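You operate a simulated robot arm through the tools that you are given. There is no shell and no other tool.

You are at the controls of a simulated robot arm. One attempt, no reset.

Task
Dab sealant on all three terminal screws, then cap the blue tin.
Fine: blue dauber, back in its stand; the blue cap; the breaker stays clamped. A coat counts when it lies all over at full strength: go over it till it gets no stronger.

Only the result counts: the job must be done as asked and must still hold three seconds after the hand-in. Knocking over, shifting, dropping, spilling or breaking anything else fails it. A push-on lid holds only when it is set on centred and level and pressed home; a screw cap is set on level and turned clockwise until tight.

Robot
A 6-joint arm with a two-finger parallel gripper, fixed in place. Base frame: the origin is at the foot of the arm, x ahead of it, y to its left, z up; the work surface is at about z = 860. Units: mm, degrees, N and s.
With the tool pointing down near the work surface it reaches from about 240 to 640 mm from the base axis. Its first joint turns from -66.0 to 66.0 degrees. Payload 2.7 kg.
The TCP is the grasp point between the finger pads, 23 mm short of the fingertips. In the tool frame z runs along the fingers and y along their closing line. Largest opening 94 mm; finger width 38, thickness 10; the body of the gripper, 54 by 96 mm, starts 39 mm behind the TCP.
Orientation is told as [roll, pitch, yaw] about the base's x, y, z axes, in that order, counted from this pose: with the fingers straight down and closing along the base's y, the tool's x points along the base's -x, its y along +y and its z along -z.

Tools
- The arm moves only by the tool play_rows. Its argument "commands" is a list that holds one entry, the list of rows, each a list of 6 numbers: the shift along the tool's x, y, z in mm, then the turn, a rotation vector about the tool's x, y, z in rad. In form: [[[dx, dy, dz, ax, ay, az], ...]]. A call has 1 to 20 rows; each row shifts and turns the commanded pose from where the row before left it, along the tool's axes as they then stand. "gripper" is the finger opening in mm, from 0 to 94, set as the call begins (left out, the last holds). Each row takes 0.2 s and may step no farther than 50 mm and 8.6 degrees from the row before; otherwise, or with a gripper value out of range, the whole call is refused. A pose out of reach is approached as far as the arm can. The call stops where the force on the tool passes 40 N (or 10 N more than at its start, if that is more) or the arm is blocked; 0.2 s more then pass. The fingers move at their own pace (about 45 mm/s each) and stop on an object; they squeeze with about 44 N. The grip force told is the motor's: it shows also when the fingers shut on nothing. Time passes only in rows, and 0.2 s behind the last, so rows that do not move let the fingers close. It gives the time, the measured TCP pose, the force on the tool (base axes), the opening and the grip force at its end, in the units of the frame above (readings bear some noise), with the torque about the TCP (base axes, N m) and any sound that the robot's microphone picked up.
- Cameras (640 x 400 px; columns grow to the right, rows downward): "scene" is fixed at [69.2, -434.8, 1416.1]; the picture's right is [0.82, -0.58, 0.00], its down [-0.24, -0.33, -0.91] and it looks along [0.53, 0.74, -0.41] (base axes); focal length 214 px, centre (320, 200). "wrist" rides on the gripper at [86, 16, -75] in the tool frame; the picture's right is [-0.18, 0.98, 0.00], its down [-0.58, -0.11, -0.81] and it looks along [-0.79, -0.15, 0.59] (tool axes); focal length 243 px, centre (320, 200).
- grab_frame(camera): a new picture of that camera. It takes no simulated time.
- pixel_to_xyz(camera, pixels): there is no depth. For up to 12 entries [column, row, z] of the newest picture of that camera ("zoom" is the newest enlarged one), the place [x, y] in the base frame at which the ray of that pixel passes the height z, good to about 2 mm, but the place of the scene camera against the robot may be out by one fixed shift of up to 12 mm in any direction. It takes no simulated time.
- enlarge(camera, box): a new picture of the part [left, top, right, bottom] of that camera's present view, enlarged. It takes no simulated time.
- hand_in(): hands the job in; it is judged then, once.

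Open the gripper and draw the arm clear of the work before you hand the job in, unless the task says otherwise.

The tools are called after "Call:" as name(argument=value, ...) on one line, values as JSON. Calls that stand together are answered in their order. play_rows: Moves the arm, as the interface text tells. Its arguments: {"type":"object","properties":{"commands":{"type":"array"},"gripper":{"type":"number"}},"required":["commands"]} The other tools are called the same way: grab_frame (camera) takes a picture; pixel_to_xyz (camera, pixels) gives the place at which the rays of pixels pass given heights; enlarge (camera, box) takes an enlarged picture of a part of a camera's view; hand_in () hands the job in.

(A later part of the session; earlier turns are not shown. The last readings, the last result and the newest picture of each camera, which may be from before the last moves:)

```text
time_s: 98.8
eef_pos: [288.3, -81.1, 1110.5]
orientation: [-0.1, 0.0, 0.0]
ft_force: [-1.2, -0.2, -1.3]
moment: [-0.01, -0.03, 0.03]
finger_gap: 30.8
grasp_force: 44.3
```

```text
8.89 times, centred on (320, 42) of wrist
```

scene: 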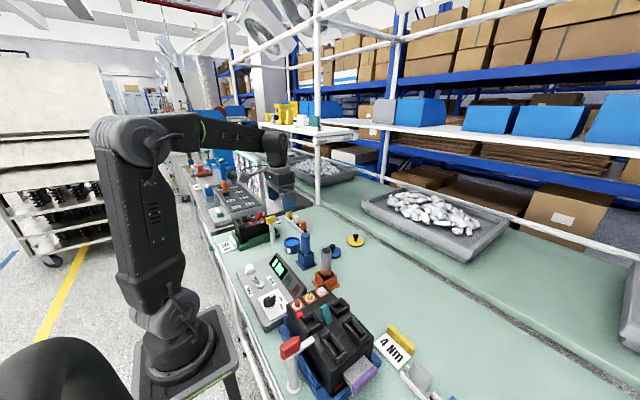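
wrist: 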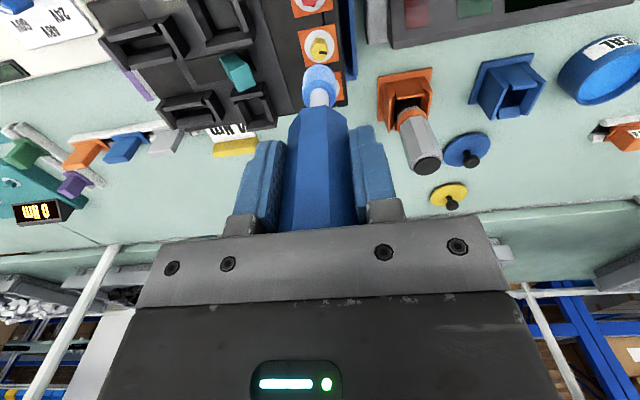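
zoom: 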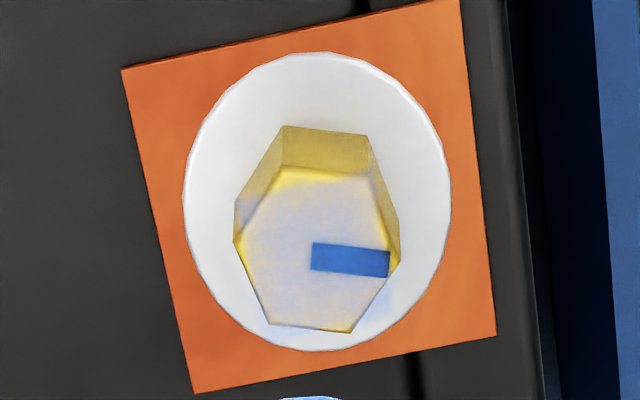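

Strokes work: the head is now well tinted, with the −x (top) and +y (right) edges still yellowish. I continue with strokes biased toward −x and +y.

Call:
play_rows(commands=[[[3, 2, 15, 0, 0, 0], [0, 0, 15, 0, 0, 0], [0, 0, 12, 0, 0, 0], [0, 0, 6, 0, 0, 0], [0, 0, 1.5, 0, 0, 0], [0, 0, 1.5, 0, 0, 0], [2, 0, 0, 0, 0, 0], [2, 0, 0, 0, 0, 0], [0, 3, 0, 0, 0, 0], [0, 3, 0, 0, 0, 0], [-3, 0, 0, 0, 0, 0], [-3, 0, 0, 0, 0, 0], [0, -3, 0, 0, 0, 0], [0, -3, 0, 0, 0, 0], [0, -3, 0, 0, 0, 0], [3, 0, 0, 0, 0, 0], [3, 0, 0, 0, 0, 0], [0, 3, 0, 0, 0, 0], [0, 3, 0, 0, 0, 0], [0, 0, 0, 0, 0, 0]]])

Call:
play_rows(commands=[[[-3, 0, 0, 0, 0, 0], [-3, 0, 0, 0, 0, 0], [-3, -2, 0, 0, 0, 0], [-3, -2, 0, 0, 0, 0], [2, -2, 0, 0, 0, 0], [3, 0, 0, 0, 0, 0], [0, 3, 0, 0, 0, 0], [0, 0, -6, 0, 0, 0], [0, 0, -15, 0, 0, 0], [0, 0, -15, 0, 0, 0], [0, 0, -15, 0, 0, 0], [0, 0, 0, 0, 0, 0]]])

Call:
enlarge(camera="scene", box=[307, 284, 327, 299])

Call:
enlarge(camera="wrist", box=[300, 20, 340, 65])

```text
time_s: 103.0
eef_pos: [280.8, -76.7, 1060.5]
orientation: [-0.1, -0.2, 0.0]
ft_force: [-0.4, -4.9, 13.4]
moment: [-0.45, -0.04, -0.03]
finger_gap: 30.8
grasp_force: 43.9
```

```text
time_s: 105.6
eef_pos: [286.9, -80.4, 1110.7]
orientation: [-0.2, -0.1, -0.1]
ft_force: [-0.3, 0.3, -0.5]
moment: [0.0, -0.01, -0.01]
finger_gap: 31.0
grasp_force: 43.9
```

```text
16.00 times, centred on (317, 292) of scene
```

zoom: 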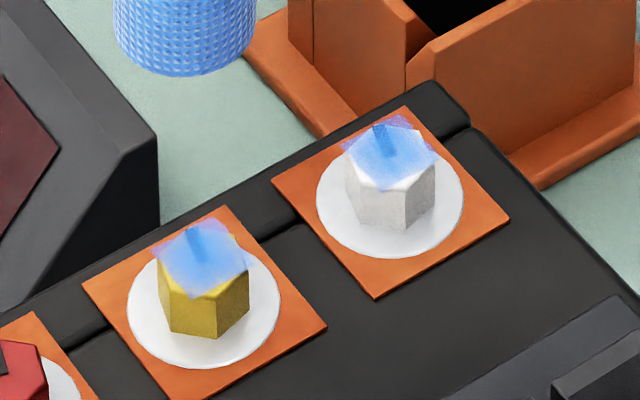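

```text
8.89 times, centred on (320, 42) of wrist
```

zoom: 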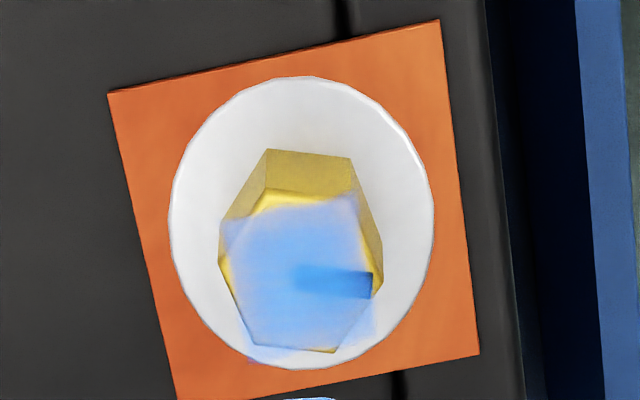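

The yellow now shows the same square blue patch as the white one, with slightly paler edges. I do another wide pass to see whether it gets any stronger.

Call:
play_rows(commands=[[[6, 0, 15, 0, 0, 0], [0, 0, 15, 0, 0, 0], [0, 0, 12, 0, 0, 0], [0, 0, 6, 0, 0, 0], [0, 0, 1.5, 0, 0, 0], [0, 0, 1.5, 0, 0, 0], [0, 3, 0, 0, 0, 0], [0, 3, 0, 0, 0, 0], [-3, 0, 0, 0, 0, 0], [-3, 0, 0, 0, 0, 0], [-3, 0, 0, 0, 0, 0], [-3, 0, 0, 0, 0, 0], [0, -3, 0, 0, 0, 0], [0, -3, 0, 0, 0, 0], [0, -3, 0, 0, 0, 0], [0, -3, 0, 0, 0, 0], [3, 0, 0, 0, 0, 0], [3, 0, 0, 0, 0, 0], [3, 0, 0, 0, 0, 0], [3, 0, 0, 0, 0, 0]]])

Call:
play_rows(commands=[[[0, 3, 0, 0, 0, 0], [0, 3, 0, 0, 0, 0], [-3, 0, 0, 0, 0, 0], [-3, 0, 0, 0, 0, 0], [0, 3, 0, 0, 0, 0], [0, -3, 0, 0, 0, 0], [0, 0, -6, 0, 0, 0], [0, 0, -15, 0, 0, 0], [0, 0, -15, 0, 0, 0], [0, 0, -15, 0, 0, 0], [0, 0, 0, 0, 0, 0]]])

Call:
enlarge(camera="scene", box=[307, 284, 327, 299])

Call:
enlarge(camera="wrist", box=[300, 20, 340, 65])

```text
time_s: 109.8
eef_pos: [280.9, -86.2, 1061.8]
orientation: [-0.2, -0.1, 0.0]
ft_force: [5.0, -1.1, 11.6]
moment: [0.0, -0.46, -0.05]
finger_gap: 30.6
grasp_force: 44.1
```

```text
time_s: 112.2
eef_pos: [287.7, -80.5, 1112.4]
orientation: [-0.2, -0.2, 0.0]
ft_force: [0.5, -0.3, -0.3]
moment: [-0.01, 0.02, 0.01]
finger_gap: 30.9
grasp_force: 44.0
```

```text
16.00 times, centred on (317, 292) of scene
```

zoom: 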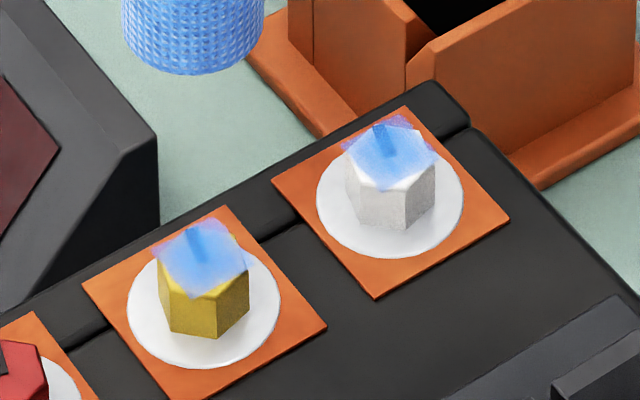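

```text
8.89 times, centred on (320, 42) of wrist
```

zoom: 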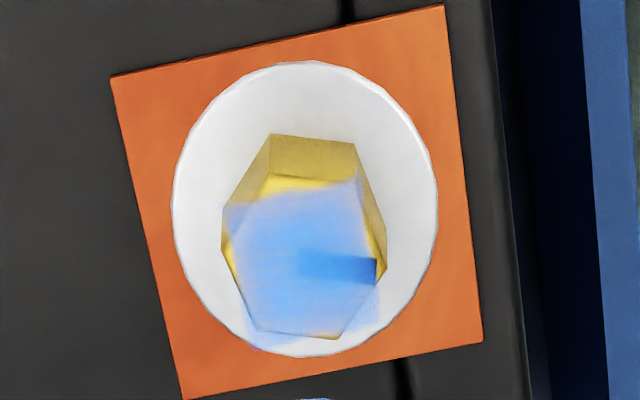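

The second wide pass made no difference: the yellow coat is at its maximum and looks the same as the white one. Before moving to red I check where the red clamp handle stands relative to the gripper.

Call:
enlarge(camera="scene", box=[260, 290, 360, 400])

Call:
pixel_to_xyz(camera="scene", pixels=[[293.5, 389, 860], [290, 340, 1000], [290, 340, 1020], [290, 340, 980], [308, 340, 990], [282, 350, 990]])

```text
3.64 times, centred on (310, 345) of scene
```

zoom: 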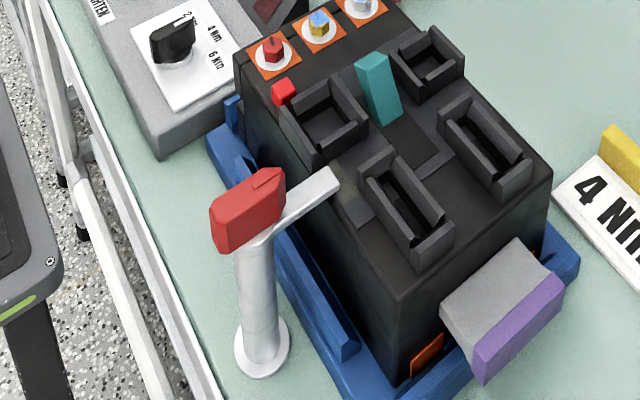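

```text
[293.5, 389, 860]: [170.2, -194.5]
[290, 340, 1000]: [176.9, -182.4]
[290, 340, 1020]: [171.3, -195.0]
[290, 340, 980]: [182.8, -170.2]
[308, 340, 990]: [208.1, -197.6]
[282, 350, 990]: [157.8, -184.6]
```

The clamp post stands near (170,−195), well clear of the gripper at the red screw. I move over the red screw at x≈250.

Call:
play_rows(commands=[[[18.25, 0, 0, 0, 0, 0], [18.25, 0, 0, 0, 0, 0], [0, 0, 0, 0, 0, 0], [0, 0, 0, 0, 0, 0]]])

Call:
enlarge(camera="wrist", box=[270, 0, 370, 80])

Call:
enlarge(camera="scene", box=[280, 260, 340, 310])

```text
time_s: 113.2
eef_pos: [250.9, -80.2, 1112.6]
orientation: [-0.2, -0.1, 0.0]
ft_force: [-0.1, -0.5, -0.6]
moment: [0.03, -0.02, -0.02]
finger_gap: 30.9
grasp_force: 43.9
```

```text
5.00 times, centred on (320, 40) of wrist
```

zoom: 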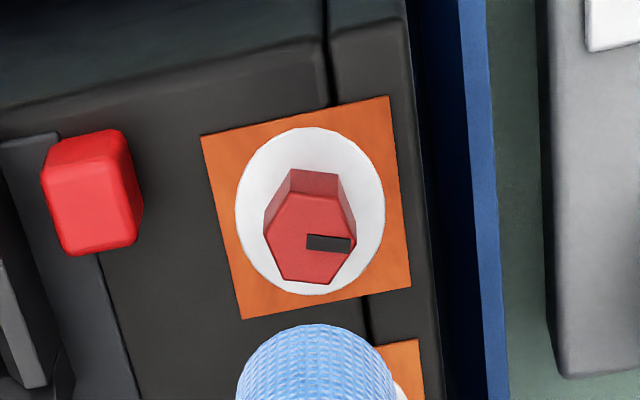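

```text
8.00 times, centred on (310, 285) of scene
```

zoom: 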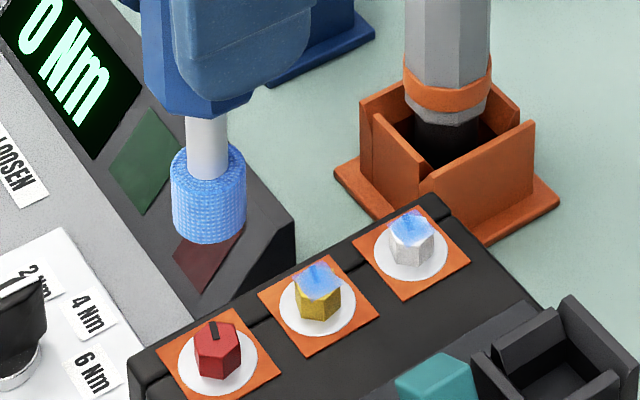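

Red is aligned the same way (pad centre at wrist (318,42)). I lower onto it and stroke as before.

Call:
play_rows(commands=[[[0, 0, 15, 0, 0, 0], [0, 0, 15, 0, 0, 0], [0, 0, 12, 0, 0, 0], [0, 0, 6, 0, 0, 0], [0, 0, 1.5, 0, 0, 0], [0, 0, 1.5, 0, 0, 0], [0, 0, 0, 0, 0, 0]]])

Call:
play_rows(commands=[[[2, 0, 0, 0, 0, 0], [2, 0, 0, 0, 0, 0], [-3, 0, 0, 0, 0, 0], [-3, 0, 0, 0, 0, 0], [-2, 0, 0, 0, 0, 0], [2, 2, 0, 0, 0, 0], [2, 2, 0, 0, 0, 0], [0, -3, 0, 0, 0, 0], [0, -3, 0, 0, 0, 0], [0, -2, 0, 0, 0, 0], [0, 2, 0, 0, 0, 0], [0, 2, 0, 0, 0, 0], [0, 0, 0, 0, 0, 0]]])

Call:
play_rows(commands=[[[3, 2, 0, 0, 0, 0], [2, 0, 0, 0, 0, 0], [0, 3, 0, 0, 0, 0], [0, 1, 0, 0, 0, 0], [-3, 0, 0, 0, 0, 0], [-3, 0, 0, 0, 0, 0], [-3, 0, 0, 0, 0, 0], [-1, 0, 0, 0, 0, 0], [0, -3, 0, 0, 0, 0], [0, -3, 0, 0, 0, 0], [0, -3, 0, 0, 0, 0], [0, -2, 0, 0, 0, 0], [3, 0, 0, 0, 0, 0], [3, 0, 0, 0, 0, 0], [3, 0, 0, 0, 0, 0], [0, 3, 0, 0, 0, 0], [0, 2, 0, 0, 0, 0], [-2, 0, 0, 0, 0, 0], [-2, 0, 0, 0, 0, 0], [0, 0, 0, 0, 0, 0]]])

Call:
play_rows(commands=[[[0, 0, -6, 0, 0, 0], [0, 0, -15, 0, 0, 0], [0, 0, -15, 0, 0, 0], [0, 0, -15, 0, 0, 0], [0, 0, 0, 0, 0, 0]]])

Call:
enlarge(camera="scene", box=[297, 292, 317, 307])

Call:
enlarge(camera="wrist", box=[300, 20, 340, 65])

```text
time_s: 114.8
eef_pos: [252.0, -79.8, 1061.3]
orientation: [-0.1, -0.2, 0.0]
ft_force: [-0.2, 2.5, 10.2]
moment: [0.2, 0.08, 0.01]
finger_gap: 30.6
grasp_force: 43.9
```

```text
time_s: 117.6
eef_pos: [251.0, -80.7, 1060.5]
orientation: [-0.1, -0.2, 0.0]
ft_force: [1.3, -3.2, 10.6]
moment: [-0.3, -0.09, -0.02]
finger_gap: 30.7
grasp_force: 43.8
```

```text
time_s: 121.8
eef_pos: [251.3, -80.2, 1061.0]
orientation: [0.0, 0.0, 0.0]
ft_force: [-5.0, 0.3, 13.3]
moment: [-0.05, 0.36, -0.03]
finger_gap: 30.6
grasp_force: 43.9
```

```text
time_s: 123.0
eef_pos: [251.2, -79.3, 1113.5]
orientation: [-0.1, -0.1, 0.0]
ft_force: [0.4, -0.1, -0.3]
moment: [0.01, -0.01, 0.01]
finger_gap: 30.8
grasp_force: 44.0
```

```text
16.00 times, centred on (307, 300) of scene
```

zoom: 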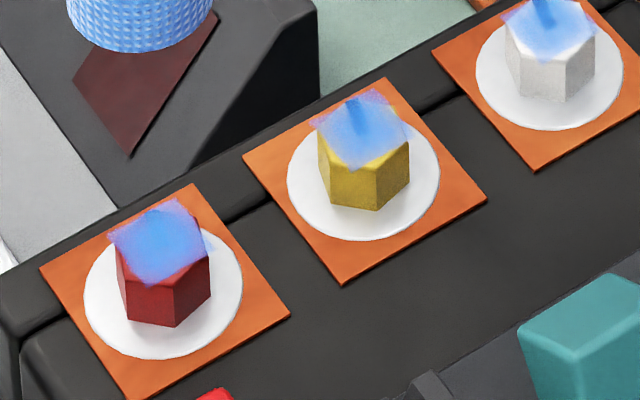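

```text
8.89 times, centred on (320, 42) of wrist
```

zoom: 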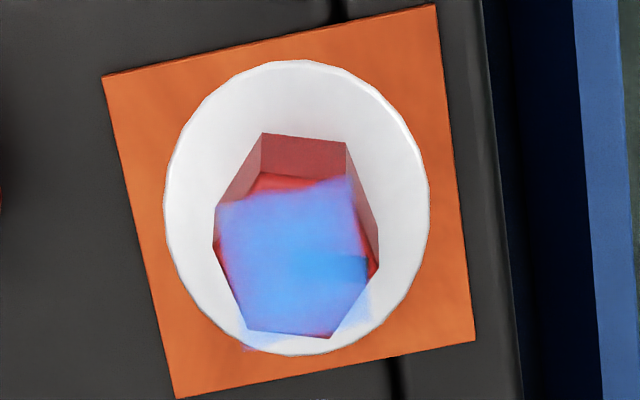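

The red coat builds quickly to the same look, with slightly purplish rims. I go over it again with a wide pattern to make sure it is saturated to the edges.

Call:
play_rows(commands=[[[5, -5, 15, 0, 0, 0], [0, 0, 15, 0, 0, 0], [0, 0, 12, 0, 0, 0], [0, 0, 6, 0, 0, 0], [0, 0, 1.5, 0, 0, 0], [0, 0, 1.5, 0, 0, 0], [0, 2.5, 0, 0, 0, 0], [0, 2.5, 0, 0, 0, 0], [0, 2.5, 0, 0, 0, 0], [0, 2.5, 0, 0, 0, 0], [-2.5, 0, 0, 0, 0, 0], [-2.5, 0, 0, 0, 0, 0], [0, -2.5, 0, 0, 0, 0], [0, -2.5, 0, 0, 0, 0], [0, -2.5, 0, 0, 0, 0], [0, -2.5, 0, 0, 0, 0], [-2.5, 0, 0, 0, 0, 0], [-2.5, 0, 0, 0, 0, 0], [0, 2.5, 0, 0, 0, 0], [0, 2.5, 0, 0, 0, 0]]])

Call:
play_rows(commands=[[[0, 2.5, 0, 0, 0, 0], [0, 2.5, 0, 0, 0, 0], [2.5, 0, 0, 0, 0, 0], [2.5, 0, 0, 0, 0, 0], [2.5, 0, 0, 0, 0, 0], [2.5, 0, 0, 0, 0, 0], [0, -2.5, 0, 0, 0, 0], [0, -2.5, 0, 0, 0, 0], [0, -2.5, 0, 0, 0, 0], [0, -2.5, 0, 0, 0, 0], [-2.5, 0, 0, 0, 0, 0], [-2.5, 0, 0, 0, 0, 0], [0, 2.5, 0, 0, 0, 0], [0, 2.5, 0, 0, 0, 0], [0, 0, -6, 0, 0, 0], [0, 0, -15, 0, 0, 0], [0, 0, -15, 0, 0, 0], [0, 0, -15, 0, 0, 0], [0, 0, 0, 0, 0, 0]]])

Call:
enlarge(camera="scene", box=[297, 292, 317, 307])

Call:
enlarge(camera="wrist", box=[300, 20, 340, 65])

```text
time_s: 127.2
eef_pos: [256.8, -80.6, 1060.3]
orientation: [-0.3, -0.2, 0.0]
ft_force: [1.6, -1.9, 8.5]
moment: [-0.24, -0.02, 0.03]
finger_gap: 30.9
grasp_force: 43.8
```

```text
time_s: 131.2
eef_pos: [251.3, -78.9, 1112.9]
orientation: [-0.2, -0.1, -0.1]
ft_force: [0.0, -1.0, 0.0]
moment: [0.0, -0.04, -0.01]
finger_gap: 30.9
grasp_force: 44.7
```

```text
16.00 times, centred on (307, 300) of scene
```

zoom: 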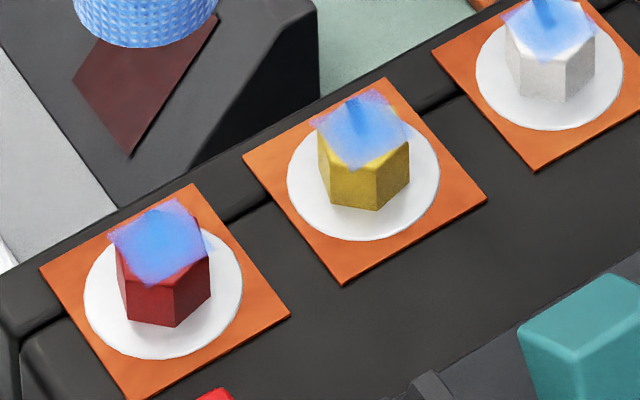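

```text
8.89 times, centred on (320, 42) of wrist
```

zoom: 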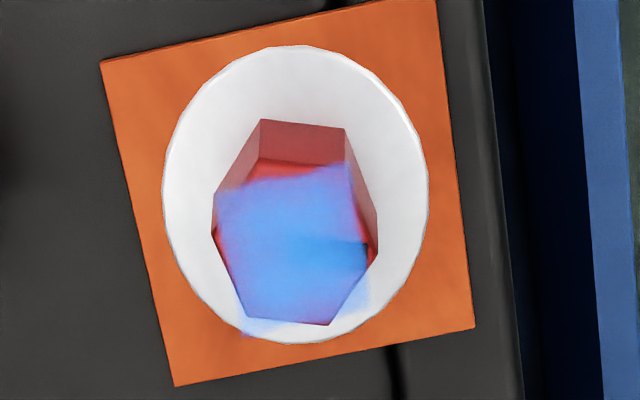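

The red coat no longer changes. To be sure about the others, I go back over the yellow with a full serpentine pass and compare.

Call:
play_rows(commands=[[[-18.25, 0, 0, 0, 0, 0], [-18.25, 0, 0, 0, 0, 0], [5, -5, 0, 0, 0, 0], [0, 0, 15, 0, 0, 0], [0, 0, 15, 0, 0, 0], [0, 0, 12, 0, 0, 0], [0, 0, 6, 0, 0, 0], [0, 0, 2, 0, 0, 0], [0, 0, 2, 0, 0, 0], [0, 2.5, 0, 0, 0, 0], [0, 2.5, 0, 0, 0, 0], [0, 2.5, 0, 0, 0, 0], [0, 2.5, 0, 0, 0, 0], [0, 0, 0, 0, 0, 0]]])

Call:
play_rows(commands=[[[-2.5, 0, 0, 0, 0, 0], [0, -2.5, 0, 0, 0, 0], [0, -2.5, 0, 0, 0, 0], [0, -2.5, 0, 0, 0, 0], [0, -2.5, 0, 0, 0, 0], [-2.5, 0, 0, 0, 0, 0], [0, 2.5, 0, 0, 0, 0], [0, 2.5, 0, 0, 0, 0], [0, 2.5, 0, 0, 0, 0], [0, 2.5, 0, 0, 0, 0], [-2.5, 0, 0, 0, 0, 0], [0, -2.5, 0, 0, 0, 0], [0, -2.5, 0, 0, 0, 0], [0, -2.5, 0, 0, 0, 0], [0, -2.5, 0, 0, 0, 0], [-2.5, 0, 0, 0, 0, 0], [0, 2.5, 0, 0, 0, 0], [0, 2.5, 0, 0, 0, 0], [0, 2.5, 0, 0, 0, 0], [0, 2.5, 0, 0, 0, 0]]])

Call:
play_rows(commands=[[[2.5, -2.5, 0, 0, 0, 0], [2.5, -2.5, 0, 0, 0, 0], [0, 0, 0, 0, 0, 0], [0, 0, -7, 0, 0, 0], [0, 0, -15, 0, 0, 0], [0, 0, -15, 0, 0, 0], [0, 0, -15, 0, 0, 0], [0, 0, 0, 0, 0, 0]]])

Call:
enlarge(camera="scene", box=[302, 288, 322, 303])

Call:
enlarge(camera="wrist", box=[300, 20, 340, 65])

```text
time_s: 134.2
eef_pos: [281.8, -74.0, 1060.0]
orientation: [-0.1, -0.1, -0.1]
ft_force: [1.7, -4.4, 16.9]
moment: [-0.5, -0.15, 0.0]
finger_gap: 31.1
grasp_force: 44.5
```

```text
time_s: 138.4
eef_pos: [293.6, -74.8, 1060.5]
orientation: [-0.2, -0.2, 0.0]
ft_force: [1.4, -4.8, 14.5]
moment: [-0.52, -0.08, 0.04]
finger_gap: 30.6
grasp_force: 44.2
```

```text
time_s: 140.2
eef_pos: [289.0, -81.5, 1111.3]
orientation: [-0.2, -0.1, -0.1]
ft_force: [-0.9, 0.2, 0.5]
moment: [-0.01, 0.01, 0.0]
finger_gap: 30.6
grasp_force: 43.9
```

```text
16.00 times, centred on (312, 296) of scene
```

zoom: 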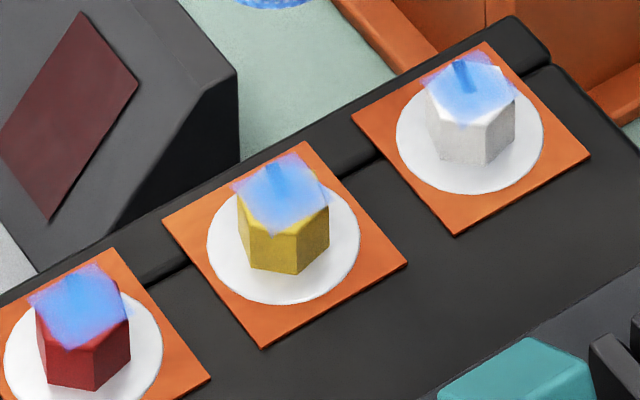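

```text
8.89 times, centred on (320, 42) of wrist
```

zoom: 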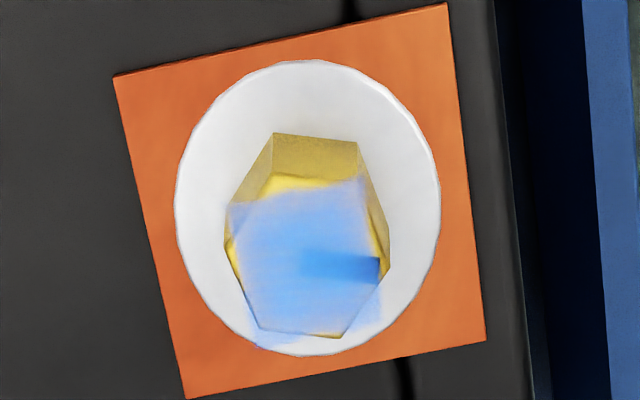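

No change on yellow, so it is saturated. The white one looks slightly paler at its front-left edge in the scene zoom, so I zoom in on it.

Call:
enlarge(camera="scene", box=[322, 282, 332, 292])

Call:
enlarge(camera="scene", box=[312, 288, 322, 298])

Call:
enlarge(camera="scene", box=[299, 295, 309, 305])

```text
16.00 times, centred on (327, 287) of scene
```

zoom: 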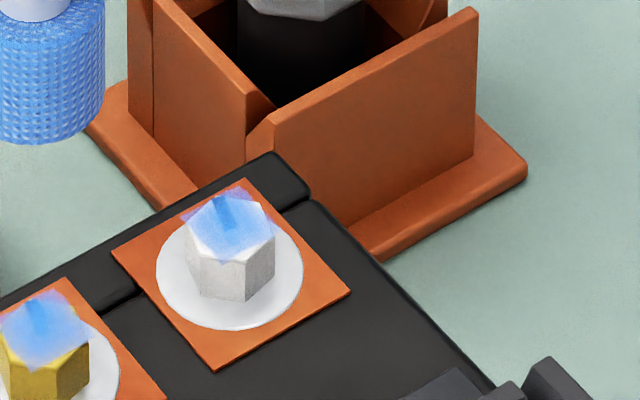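

```text
16.00 times, centred on (317, 293) of scene
```

zoom: 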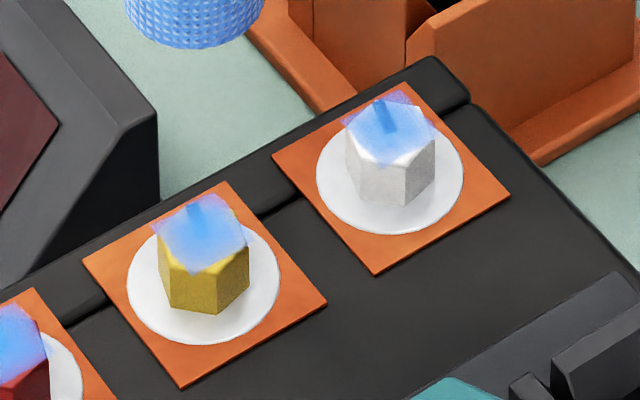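

```text
16.00 times, centred on (304, 300) of scene
```

zoom: 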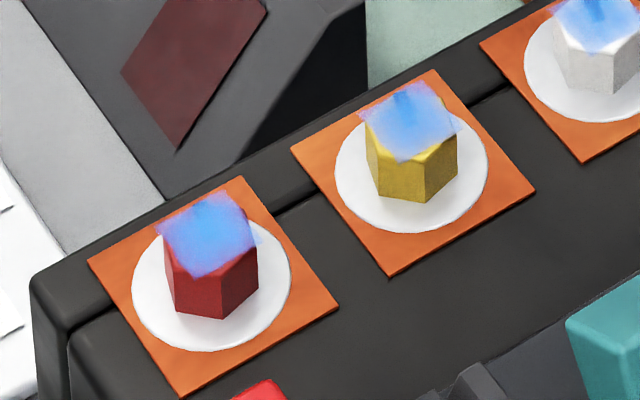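

All three coats now look alike and saturated. I carry the dauber back to above its stand at the original grasp position (411.1,140.3).

Call:
play_rows(commands=[[[-17.79, 31.71, 0, 0, 0, 0], [-17.79, 31.71, 0, 0, 0, 0], [-17.79, 31.71, 0, 0, 0, 0], [-17.79, 31.71, 0, 0, 0, 0], [-17.79, 31.71, 0, 0, 0, 0], [-17.79, 31.71, 0, 0, 0, 0], [-17.79, 31.71, 0, 0, 0, 0], [0, 0, 0, 0, 0, 0], [0, 0, 14, 0, 0, 0], [0, 0, 20, 0, 0, 0], [0, 0, 20, 0, 0, 0], [0, 0, 0, 0, 0, 0], [0, 0, 0, 0, 0, 0]]])

Call:
grab_frame(camera="wrist")

Call:
enlarge(camera="wrist", box=[240, 0, 440, 200])

Call:
enlarge(camera="scene", box=[270, 215, 350, 275])

```text
time_s: 143.0
eef_pos: [412.9, 143.0, 1056.5]
orientation: [-0.2, -0.1, -0.1]
ft_force: [0.2, -0.1, -0.4]
moment: [0.0, -0.03, -0.02]
finger_gap: 30.9
grasp_force: 44.2
```

```text
taken
```

wrist: 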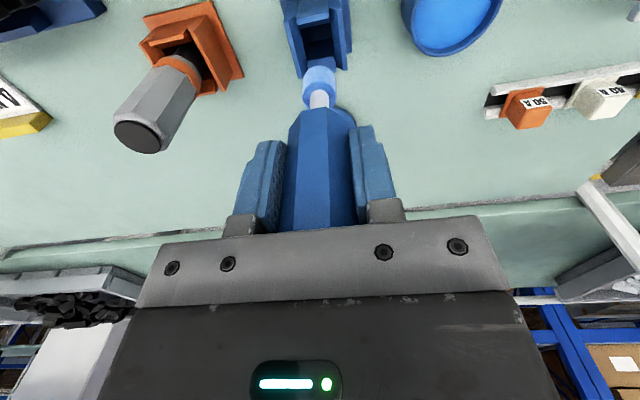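

```text
2.00 times, centred on (340, 100) of wrist
```

zoom: 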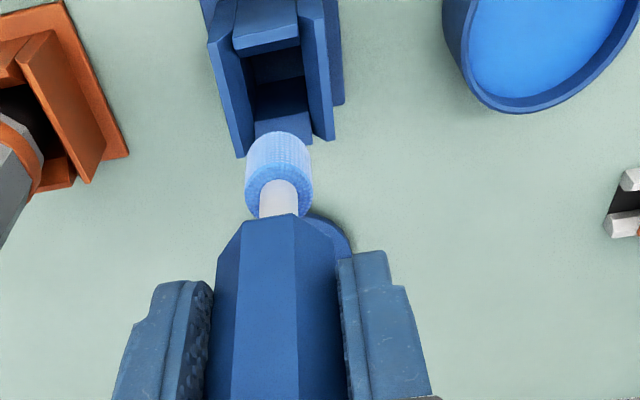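

```text
6.67 times, centred on (310, 245) of scene
```

zoom: 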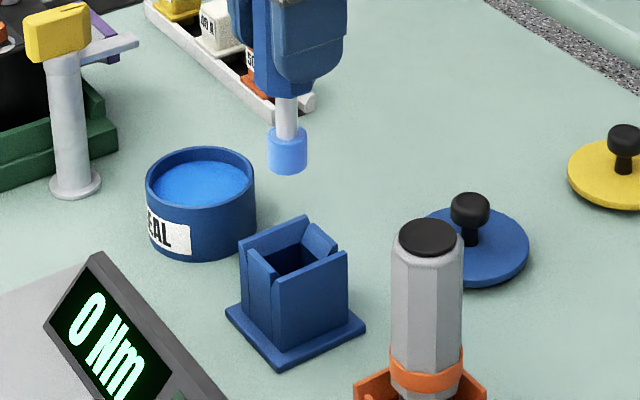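

The dauber has slid up about 4 mm in the grip but is laterally unchanged (felt at zoom col 279 as before), and the stand looks the same as when it was lifted. I lower it toward the stand, stopping just above the walls to verify.

Call:
play_rows(commands=[[[0, 0, 15, 0, 0, 0], [0, 0, 15, 0, 0, 0], [0, 0, 8, 0, 0, 0], [0, 0, 0, 0, 0, 0], [0, 0, 0, 0, 0, 0]]])

Call:
grab_frame(camera="wrist")

Call:
enlarge(camera="wrist", box=[270, 0, 370, 100])

Call:
enlarge(camera="scene", box=[285, 230, 335, 275])

```text
time_s: 144.2
eef_pos: [411.0, 141.9, 1020.6]
orientation: [-0.1, -0.1, 0.0]
ft_force: [-0.2, 0.4, 0.0]
moment: [-0.03, -0.02, -0.01]
finger_gap: 30.6
grasp_force: 43.8
```

```text
taken
```

wrist: 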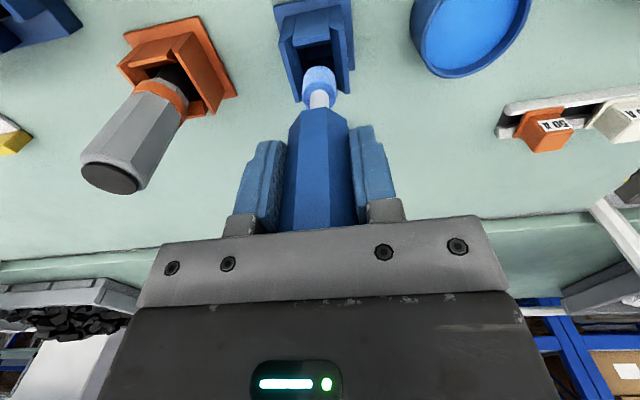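

```text
4.00 times, centred on (320, 50) of wrist
```

zoom: 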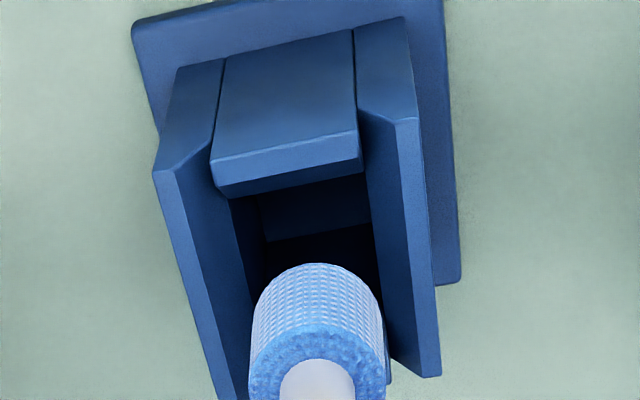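

```text
8.89 times, centred on (310, 252) of scene
```

zoom: 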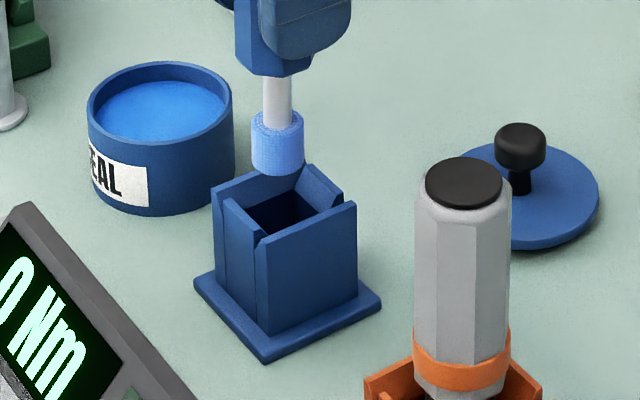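

The felt is just above the walls; the opening is only slightly wider than the felt, so I measure: front wall inner corners at wrist (293,40) and (330.5,37.5), felt edges at (302.5,80) and (336,80).

Call:
pixel_to_xyz(camera="wrist", pixels=[[293, 40, 905], [330.5, 37.5, 905], [293, 40, 915], [330.5, 37.5, 915], [302.5, 80, 938], [336.25, 80, 938], [319.5, 66, 931], [278.5, 42.5, 905], [347.5, 29.5, 905], [350.5, 94, 905], [346, 20, 863], [273, 10, 863]])

Call:
enlarge(camera="wrist", box=[290, 20, 350, 80])

```text
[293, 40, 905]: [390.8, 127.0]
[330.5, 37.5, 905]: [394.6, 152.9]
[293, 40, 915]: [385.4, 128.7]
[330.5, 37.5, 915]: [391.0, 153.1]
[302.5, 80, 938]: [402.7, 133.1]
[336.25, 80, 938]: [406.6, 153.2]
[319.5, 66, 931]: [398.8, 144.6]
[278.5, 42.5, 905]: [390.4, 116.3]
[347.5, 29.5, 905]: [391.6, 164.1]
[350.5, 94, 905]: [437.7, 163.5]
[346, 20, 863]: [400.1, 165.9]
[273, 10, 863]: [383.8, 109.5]
```

```text
6.67 times, centred on (320, 50) of wrist
```

zoom: 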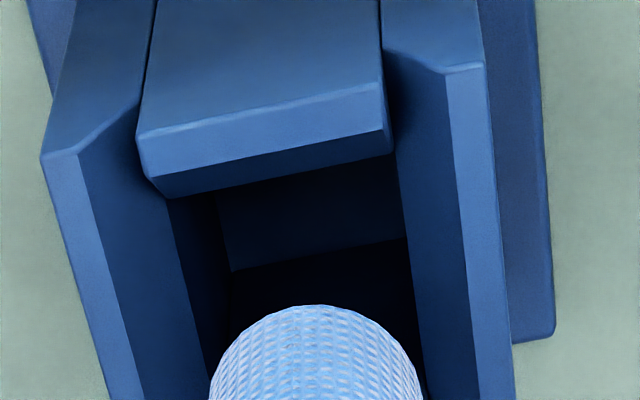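

Geometry from the wrist picture puts the stand's opening about 2 mm to −y of the felt, and the readings (y≈142.4 now versus 139.8 at pick-up) agree. I shift −1.9 mm in y and re-check before inserting.

Call:
play_rows(commands=[[[0, -1.9, 0, 0, 0, 0], [0, 0, 0, 0, 0, 0], [0, 0, 0, 0, 0, 0], [0, 0, 0, 0, 0, 0]]])

Call:
play_rows(commands=[[[0, 0, 0, 0, 0, 0]]])

Call:
enlarge(camera="wrist", box=[280, 20, 360, 100])

Call:
enlarge(camera="scene", box=[295, 240, 325, 270])

```text
time_s: 145.2
eef_pos: [411.5, 138.9, 1021.3]
orientation: [-0.2, 0.0, 0.0]
ft_force: [-0.1, 0.7, -0.7]
moment: [-0.04, 0.0, -0.03]
finger_gap: 31.0
grasp_force: 44.5
```

```text
time_s: 145.6
eef_pos: [412.0, 140.1, 1020.1]
orientation: [-0.2, -0.2, 0.0]
ft_force: [0.2, 0.3, 0.0]
moment: [-0.03, 0.0, -0.02]
finger_gap: 30.7
grasp_force: 43.9
```

```text
5.00 times, centred on (320, 60) of wrist
```

zoom: 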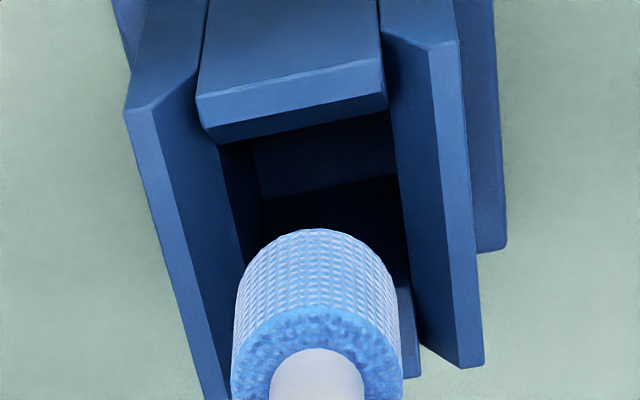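

```text
13.33 times, centred on (310, 255) of scene
```

zoom: 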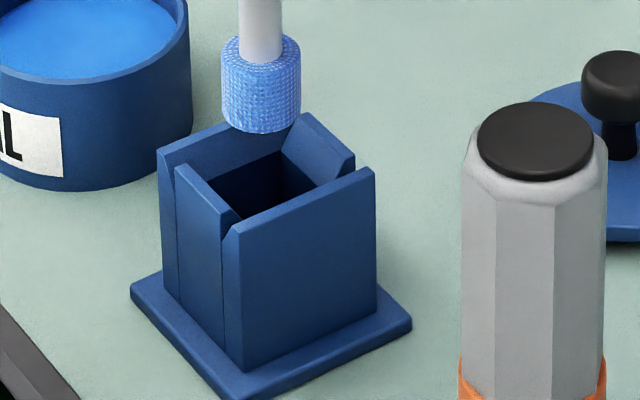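

The y alignment is now good (opening centre within 0.3 mm); the scene view suggests the stand is ~1.5 mm further +x. I shift +1.2 mm in x and lower slowly 24 mm, watching lateral forces.

Call:
play_rows(commands=[[[-1.2, 0, 4, 0, 0, 0], [0, 0, 4, 0, 0, 0], [0, 0, 4, 0, 0, 0], [0, 0, 4, 0, 0, 0], [0, 0, 3, 0, 0, 0], [0, 0, 3, 0, 0, 0], [0, 0, 2, 0, 0, 0], [0, 0, 0, 0, 0, 0]]])

Call:
enlarge(camera="wrist", box=[280, 20, 360, 100])

Call:
enlarge(camera="scene", box=[295, 240, 325, 270])

```text
time_s: 147.4
eef_pos: [413.3, 139.6, 995.0]
orientation: [-0.1, -0.1, 0.0]
ft_force: [-0.2, 0.0, -1.8]
moment: [0.02, -0.01, 0.02]
finger_gap: 30.6
grasp_force: 43.9
```

```text
5.00 times, centred on (320, 60) of wrist
```

zoom: 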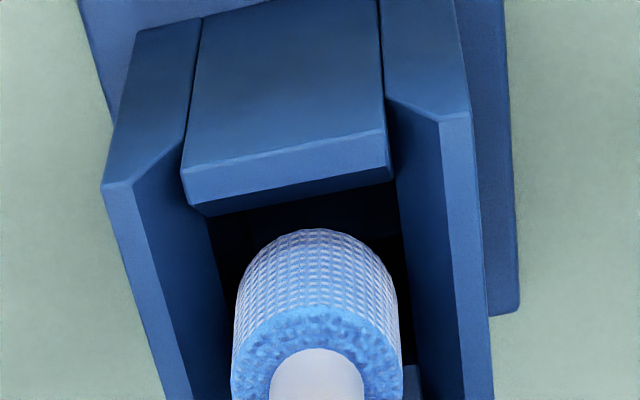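

```text
13.33 times, centred on (310, 255) of scene
```

zoom: 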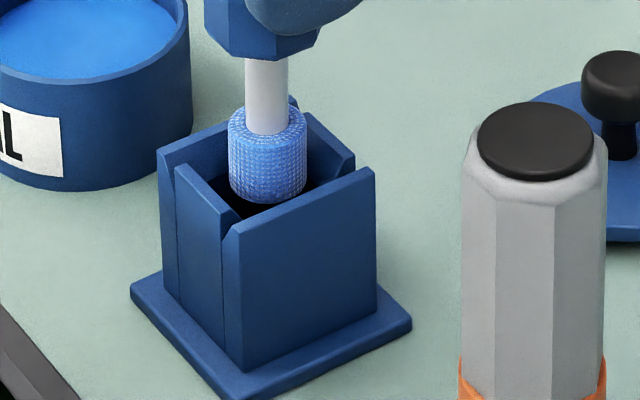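

The felt is centred over the cavity (col 267) and no forces appear. I continue lowering 25 mm.

Call:
play_rows(commands=[[[0, 0, 4, 0, 0, 0], [0, 0, 4, 0, 0, 0], [0, 0, 4, 0, 0, 0], [0, 0, 4, 0, 0, 0], [0, 0, 4, 0, 0, 0], [0, 0, 4, 0, 0, 0], [0, 0, 0, 0, 0, 0]]])

Call:
enlarge(camera="scene", box=[295, 240, 325, 270])

```text
time_s: 149.0
eef_pos: [414.1, 139.1, 971.8]
orientation: [-0.3, -0.1, 0.0]
ft_force: [-2.7, 1.1, 0.2]
moment: [0.03, 0.19, 0.03]
finger_gap: 30.9
grasp_force: 44.3
```

```text
13.33 times, centred on (310, 255) of scene
```

zoom: 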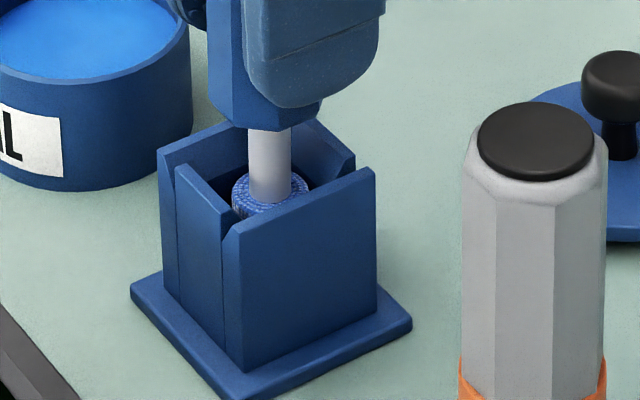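

A small −x force (−2.7 N) shows a light touch of the +x wall, so I ease back 0.7 mm and continue down.

Call:
play_rows(commands=[[[0.7, 0, 3, 0, 0, 0], [0, 0, 3, 0, 0, 0], [0, 0, 3, 0, 0, 0], [0, 0, 2, 0, 0, 0], [0, 0, 0, 0, 0, 0]]])

Call:
enlarge(camera="scene", box=[295, 240, 325, 270])

```text
time_s: 150.2
eef_pos: [412.3, 140.5, 961.4]
orientation: [-0.2, -0.1, 0.1]
ft_force: [0.3, 1.1, -1.4]
moment: [-0.01, 0.0, 0.01]
finger_gap: 30.9
grasp_force: 44.5
```

```text
13.33 times, centred on (310, 255) of scene
```

zoom: 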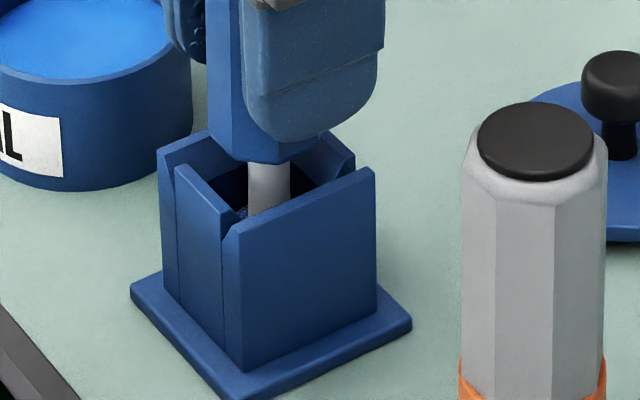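

Forces are nil. I keep lowering in small steps until the tip meets the floor.

Call:
play_rows(commands=[[[0, 0, 2, 0, 0, 0], [0, 0, 1.5, 0, 0, 0], [0, 0, 1.5, 0, 0, 0], [0, 0, 0, 0, 0, 0]]])

Call:
play_rows(commands=[[[0, 0, 1, 0, 0, 0], [0, 0, 0, 0, 0, 0]]])

```text
time_s: 151.2
eef_pos: [414.1, 140.7, 954.7]
orientation: [-0.3, -0.1, -0.1]
ft_force: [-0.5, -0.2, -1.0]
moment: [0.0, 0.01, 0.0]
finger_gap: 30.9
grasp_force: 43.8
```

```text
time_s: 151.8
eef_pos: [413.2, 139.2, 954.4]
orientation: [-0.2, 0.0, 0.0]
ft_force: [0.8, 0.0, -1.0]
moment: [-0.01, 0.0, 0.0]
finger_gap: 30.7
grasp_force: 44.0
```

No floor contact yet; I go on 1 mm at a time.

Call:
play_rows(commands=[[[0, 0, 1, 0, 0, 0], [0, 0, 0.7, 0, 0, 0], [0, 0, 0, 0, 0, 0]]])

Call:
play_rows(commands=[[[0, 0, 0.7, 0, 0, 0], [0, 0, 0.5, 0, 0, 0], [0, 0, 0, 0, 0, 0]]])

Call:
enlarge(camera="scene", box=[295, 240, 325, 270])

Call:
enlarge(camera="wrist", box=[240, 0, 400, 200])

```text
time_s: 152.6
eef_pos: [412.2, 139.5, 954.0]
orientation: [-0.1, -0.2, -0.1]
ft_force: [-6.0, -1.1, 18.1]
moment: [-0.1, 0.28, -0.03]
finger_gap: 30.9
grasp_force: 44.0
```

```text
time_s: 153.4
eef_pos: [413.6, 139.8, 953.3]
orientation: [-0.1, -0.3, 0.0]
ft_force: [-6.3, -2.4, 34.6]
moment: [-0.11, 0.42, 0.03]
finger_gap: 30.8
grasp_force: 43.9
```

```text
13.33 times, centred on (310, 255) of scene
```

zoom: 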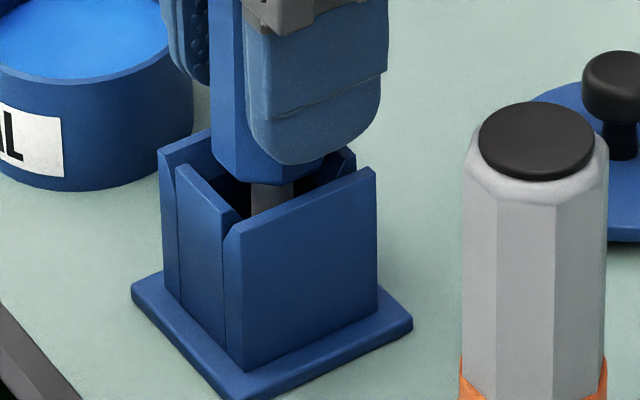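

```text
2.00 times, centred on (320, 100) of wrist
```

zoom: 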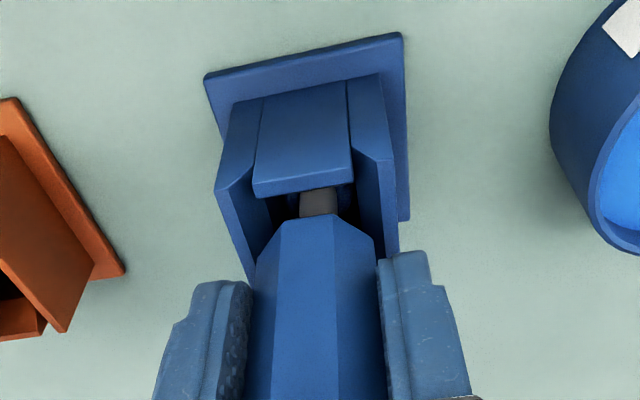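

The floor is reached (18–35 N). I back off 1.3 mm to relieve the force, then open the gripper.

Call:
play_rows(commands=[[[0, 0, -1.3, 0, 0, 0], [0, 0, 0, 0, 0, 0]]])

Call:
play_rows(commands=[[[0, 0, 0, 0, 0, 0], [0, 0, 0, 0, 0, 0], [0, 0, 0, 0, 0, 0], [0, 0, 0, 0, 0, 0], [0, 0, 0, 0, 0, 0]]], gripper=80)

Call:
grab_frame(camera="wrist")

Call:
enlarge(camera="scene", box=[285, 220, 335, 270])

```text
time_s: 154.0
eef_pos: [413.4, 140.8, 955.5]
orientation: [-0.1, -0.3, 0.0]
ft_force: [1.0, -2.1, 22.0]
moment: [-0.17, -0.25, 0.02]
finger_gap: 30.8
grasp_force: 43.8
```

```text
time_s: 155.2
eef_pos: [412.3, 139.9, 954.3]
orientation: [-0.2, -0.1, -0.1]
ft_force: [0.5, -0.7, 0.9]
moment: [0.0, -0.03, 0.0]
finger_gap: 79.9
grasp_force: 0.1
```

```text
taken
```

wrist: 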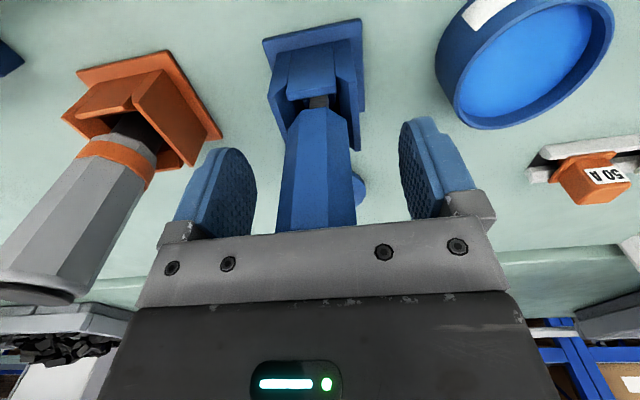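

```text
8.00 times, centred on (310, 245) of scene
```

zoom: 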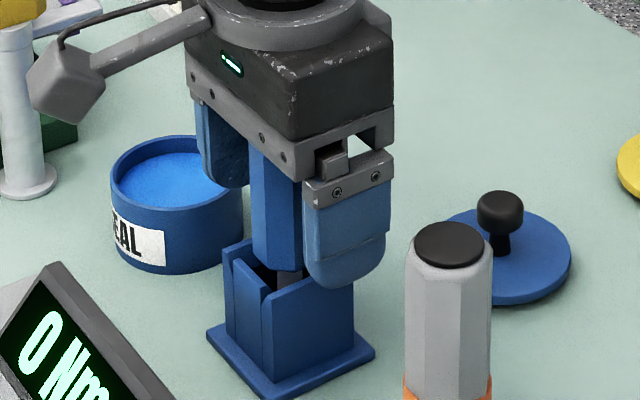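

The dauber stands upright in its stand as before. I retreat straight up and check.

Call:
play_rows(commands=[[[0, 0, -10, 0, 0, 0], [0, 0, -20, 0, 0, 0], [0, 0, -30, 0, 0, 0], [0, 0, -30, 0, 0, 0], [0, 0, -30, 0, 0, 0], [0, 0, 0, 0, 0, 0]]])

Call:
grab_frame(camera="wrist")

Call:
enlarge(camera="scene", box=[260, 220, 380, 300])

Call:
enlarge(camera="wrist", box=[240, 0, 440, 160])

```text
time_s: 156.6
eef_pos: [413.5, 140.1, 1075.9]
orientation: [-0.3, -0.1, -0.1]
ft_force: [0.6, -0.5, -0.5]
moment: [0.02, -0.02, 0.0]
finger_gap: 80.2
grasp_force: 0.0
```

```text
taken
```

wrist: 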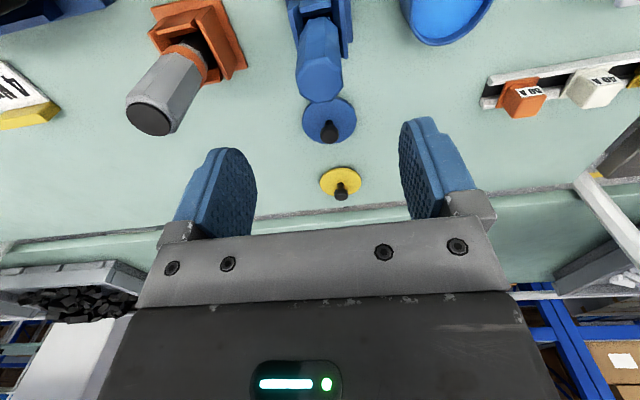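

```text
5.00 times, centred on (320, 260) of scene
```

zoom: 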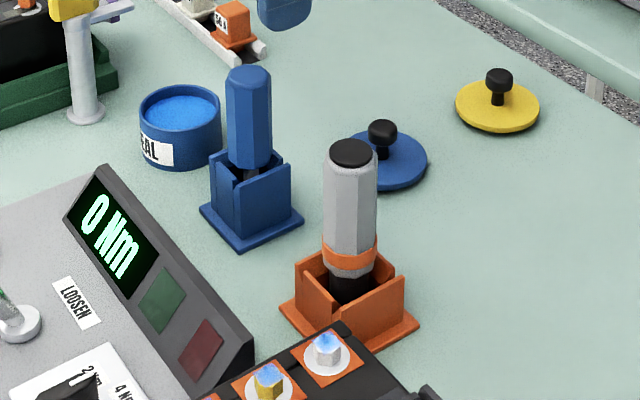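

```text
2.50 times, centred on (340, 80) of wrist
```

zoom: 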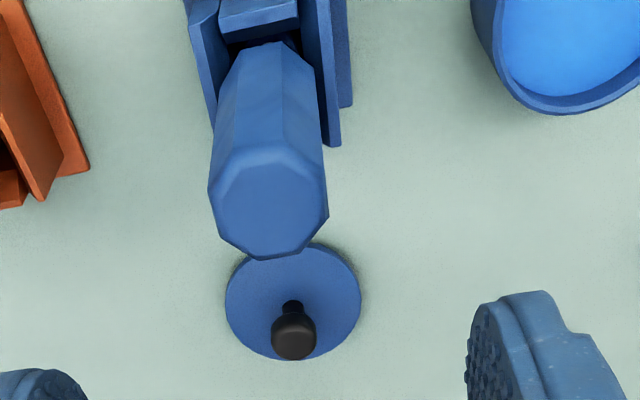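

The dauber is back in its stand just as at the start. Next, the blue cap near (530,130): I move closer to inspect it and its knob.

Call:
play_rows(commands=[[[-22, -5.75, 0, 0, 0, 0], [-22, -5.75, 0, 0, 0, 0], [-22, -5.75, 20, 0, 0, 0], [-22, -5.75, 25, 0, 0, 0], [0, 0, 20, 0, 0, 0], [0, 0, 0, 0, 0, 0], [0, 0, 0, 0, 0, 0]]], gripper=94)

Call:
grab_frame(camera="wrist")

Call:
enlarge(camera="wrist", box=[240, 0, 440, 160])

Call:
enlarge(camera="scene", box=[315, 230, 375, 280])

```text
time_s: 158.2
eef_pos: [501.5, 116.3, 1010.0]
orientation: [-0.2, -0.1, 0.1]
ft_force: [0.0, 0.2, -0.1]
moment: [0.0, -0.02, 0.0]
finger_gap: 93.9
grasp_force: 0.1
```

```text
taken
```

wrist: 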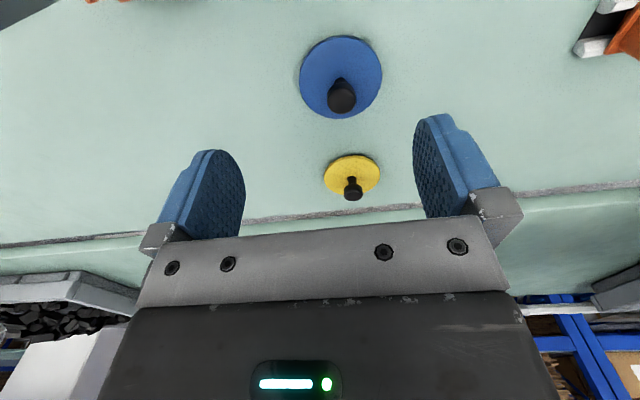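

```text
2.50 times, centred on (340, 80) of wrist
```

zoom: 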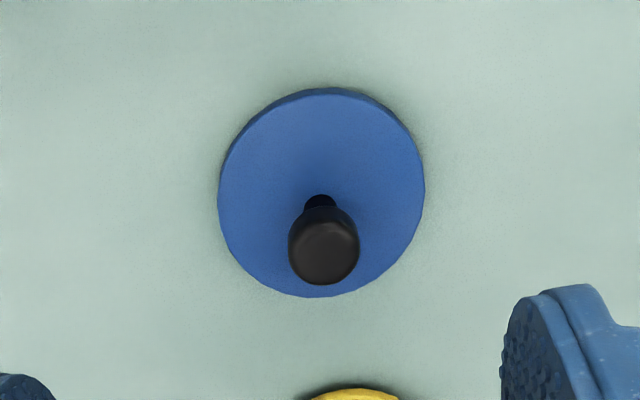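

```text
8.00 times, centred on (345, 255) of scene
```

zoom: 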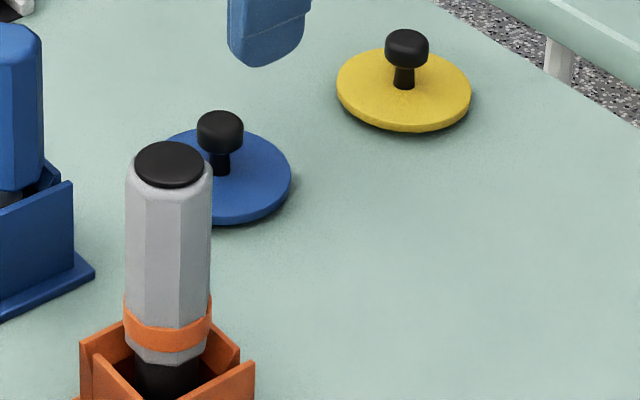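

The blue cap is a disc about 75 mm wide with a black mushroom knob. I measure disc edges and knob from this view.

Call:
pixel_to_xyz(camera="wrist", pixels=[[299.2, 78, 866], [382, 76, 866], [344, 35, 866], [339.2, 118.8, 862], [340, 81, 868], [342, 97, 890], [342, 97, 900], [328, 98, 893], [356, 94, 893], [340, 80, 862]])

```text
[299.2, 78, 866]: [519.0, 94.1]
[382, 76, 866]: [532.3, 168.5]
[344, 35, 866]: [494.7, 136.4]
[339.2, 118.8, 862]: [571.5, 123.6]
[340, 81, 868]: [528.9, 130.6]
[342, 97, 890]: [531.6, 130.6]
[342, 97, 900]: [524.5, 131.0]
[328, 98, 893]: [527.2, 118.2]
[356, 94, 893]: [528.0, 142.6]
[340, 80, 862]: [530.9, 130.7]
```

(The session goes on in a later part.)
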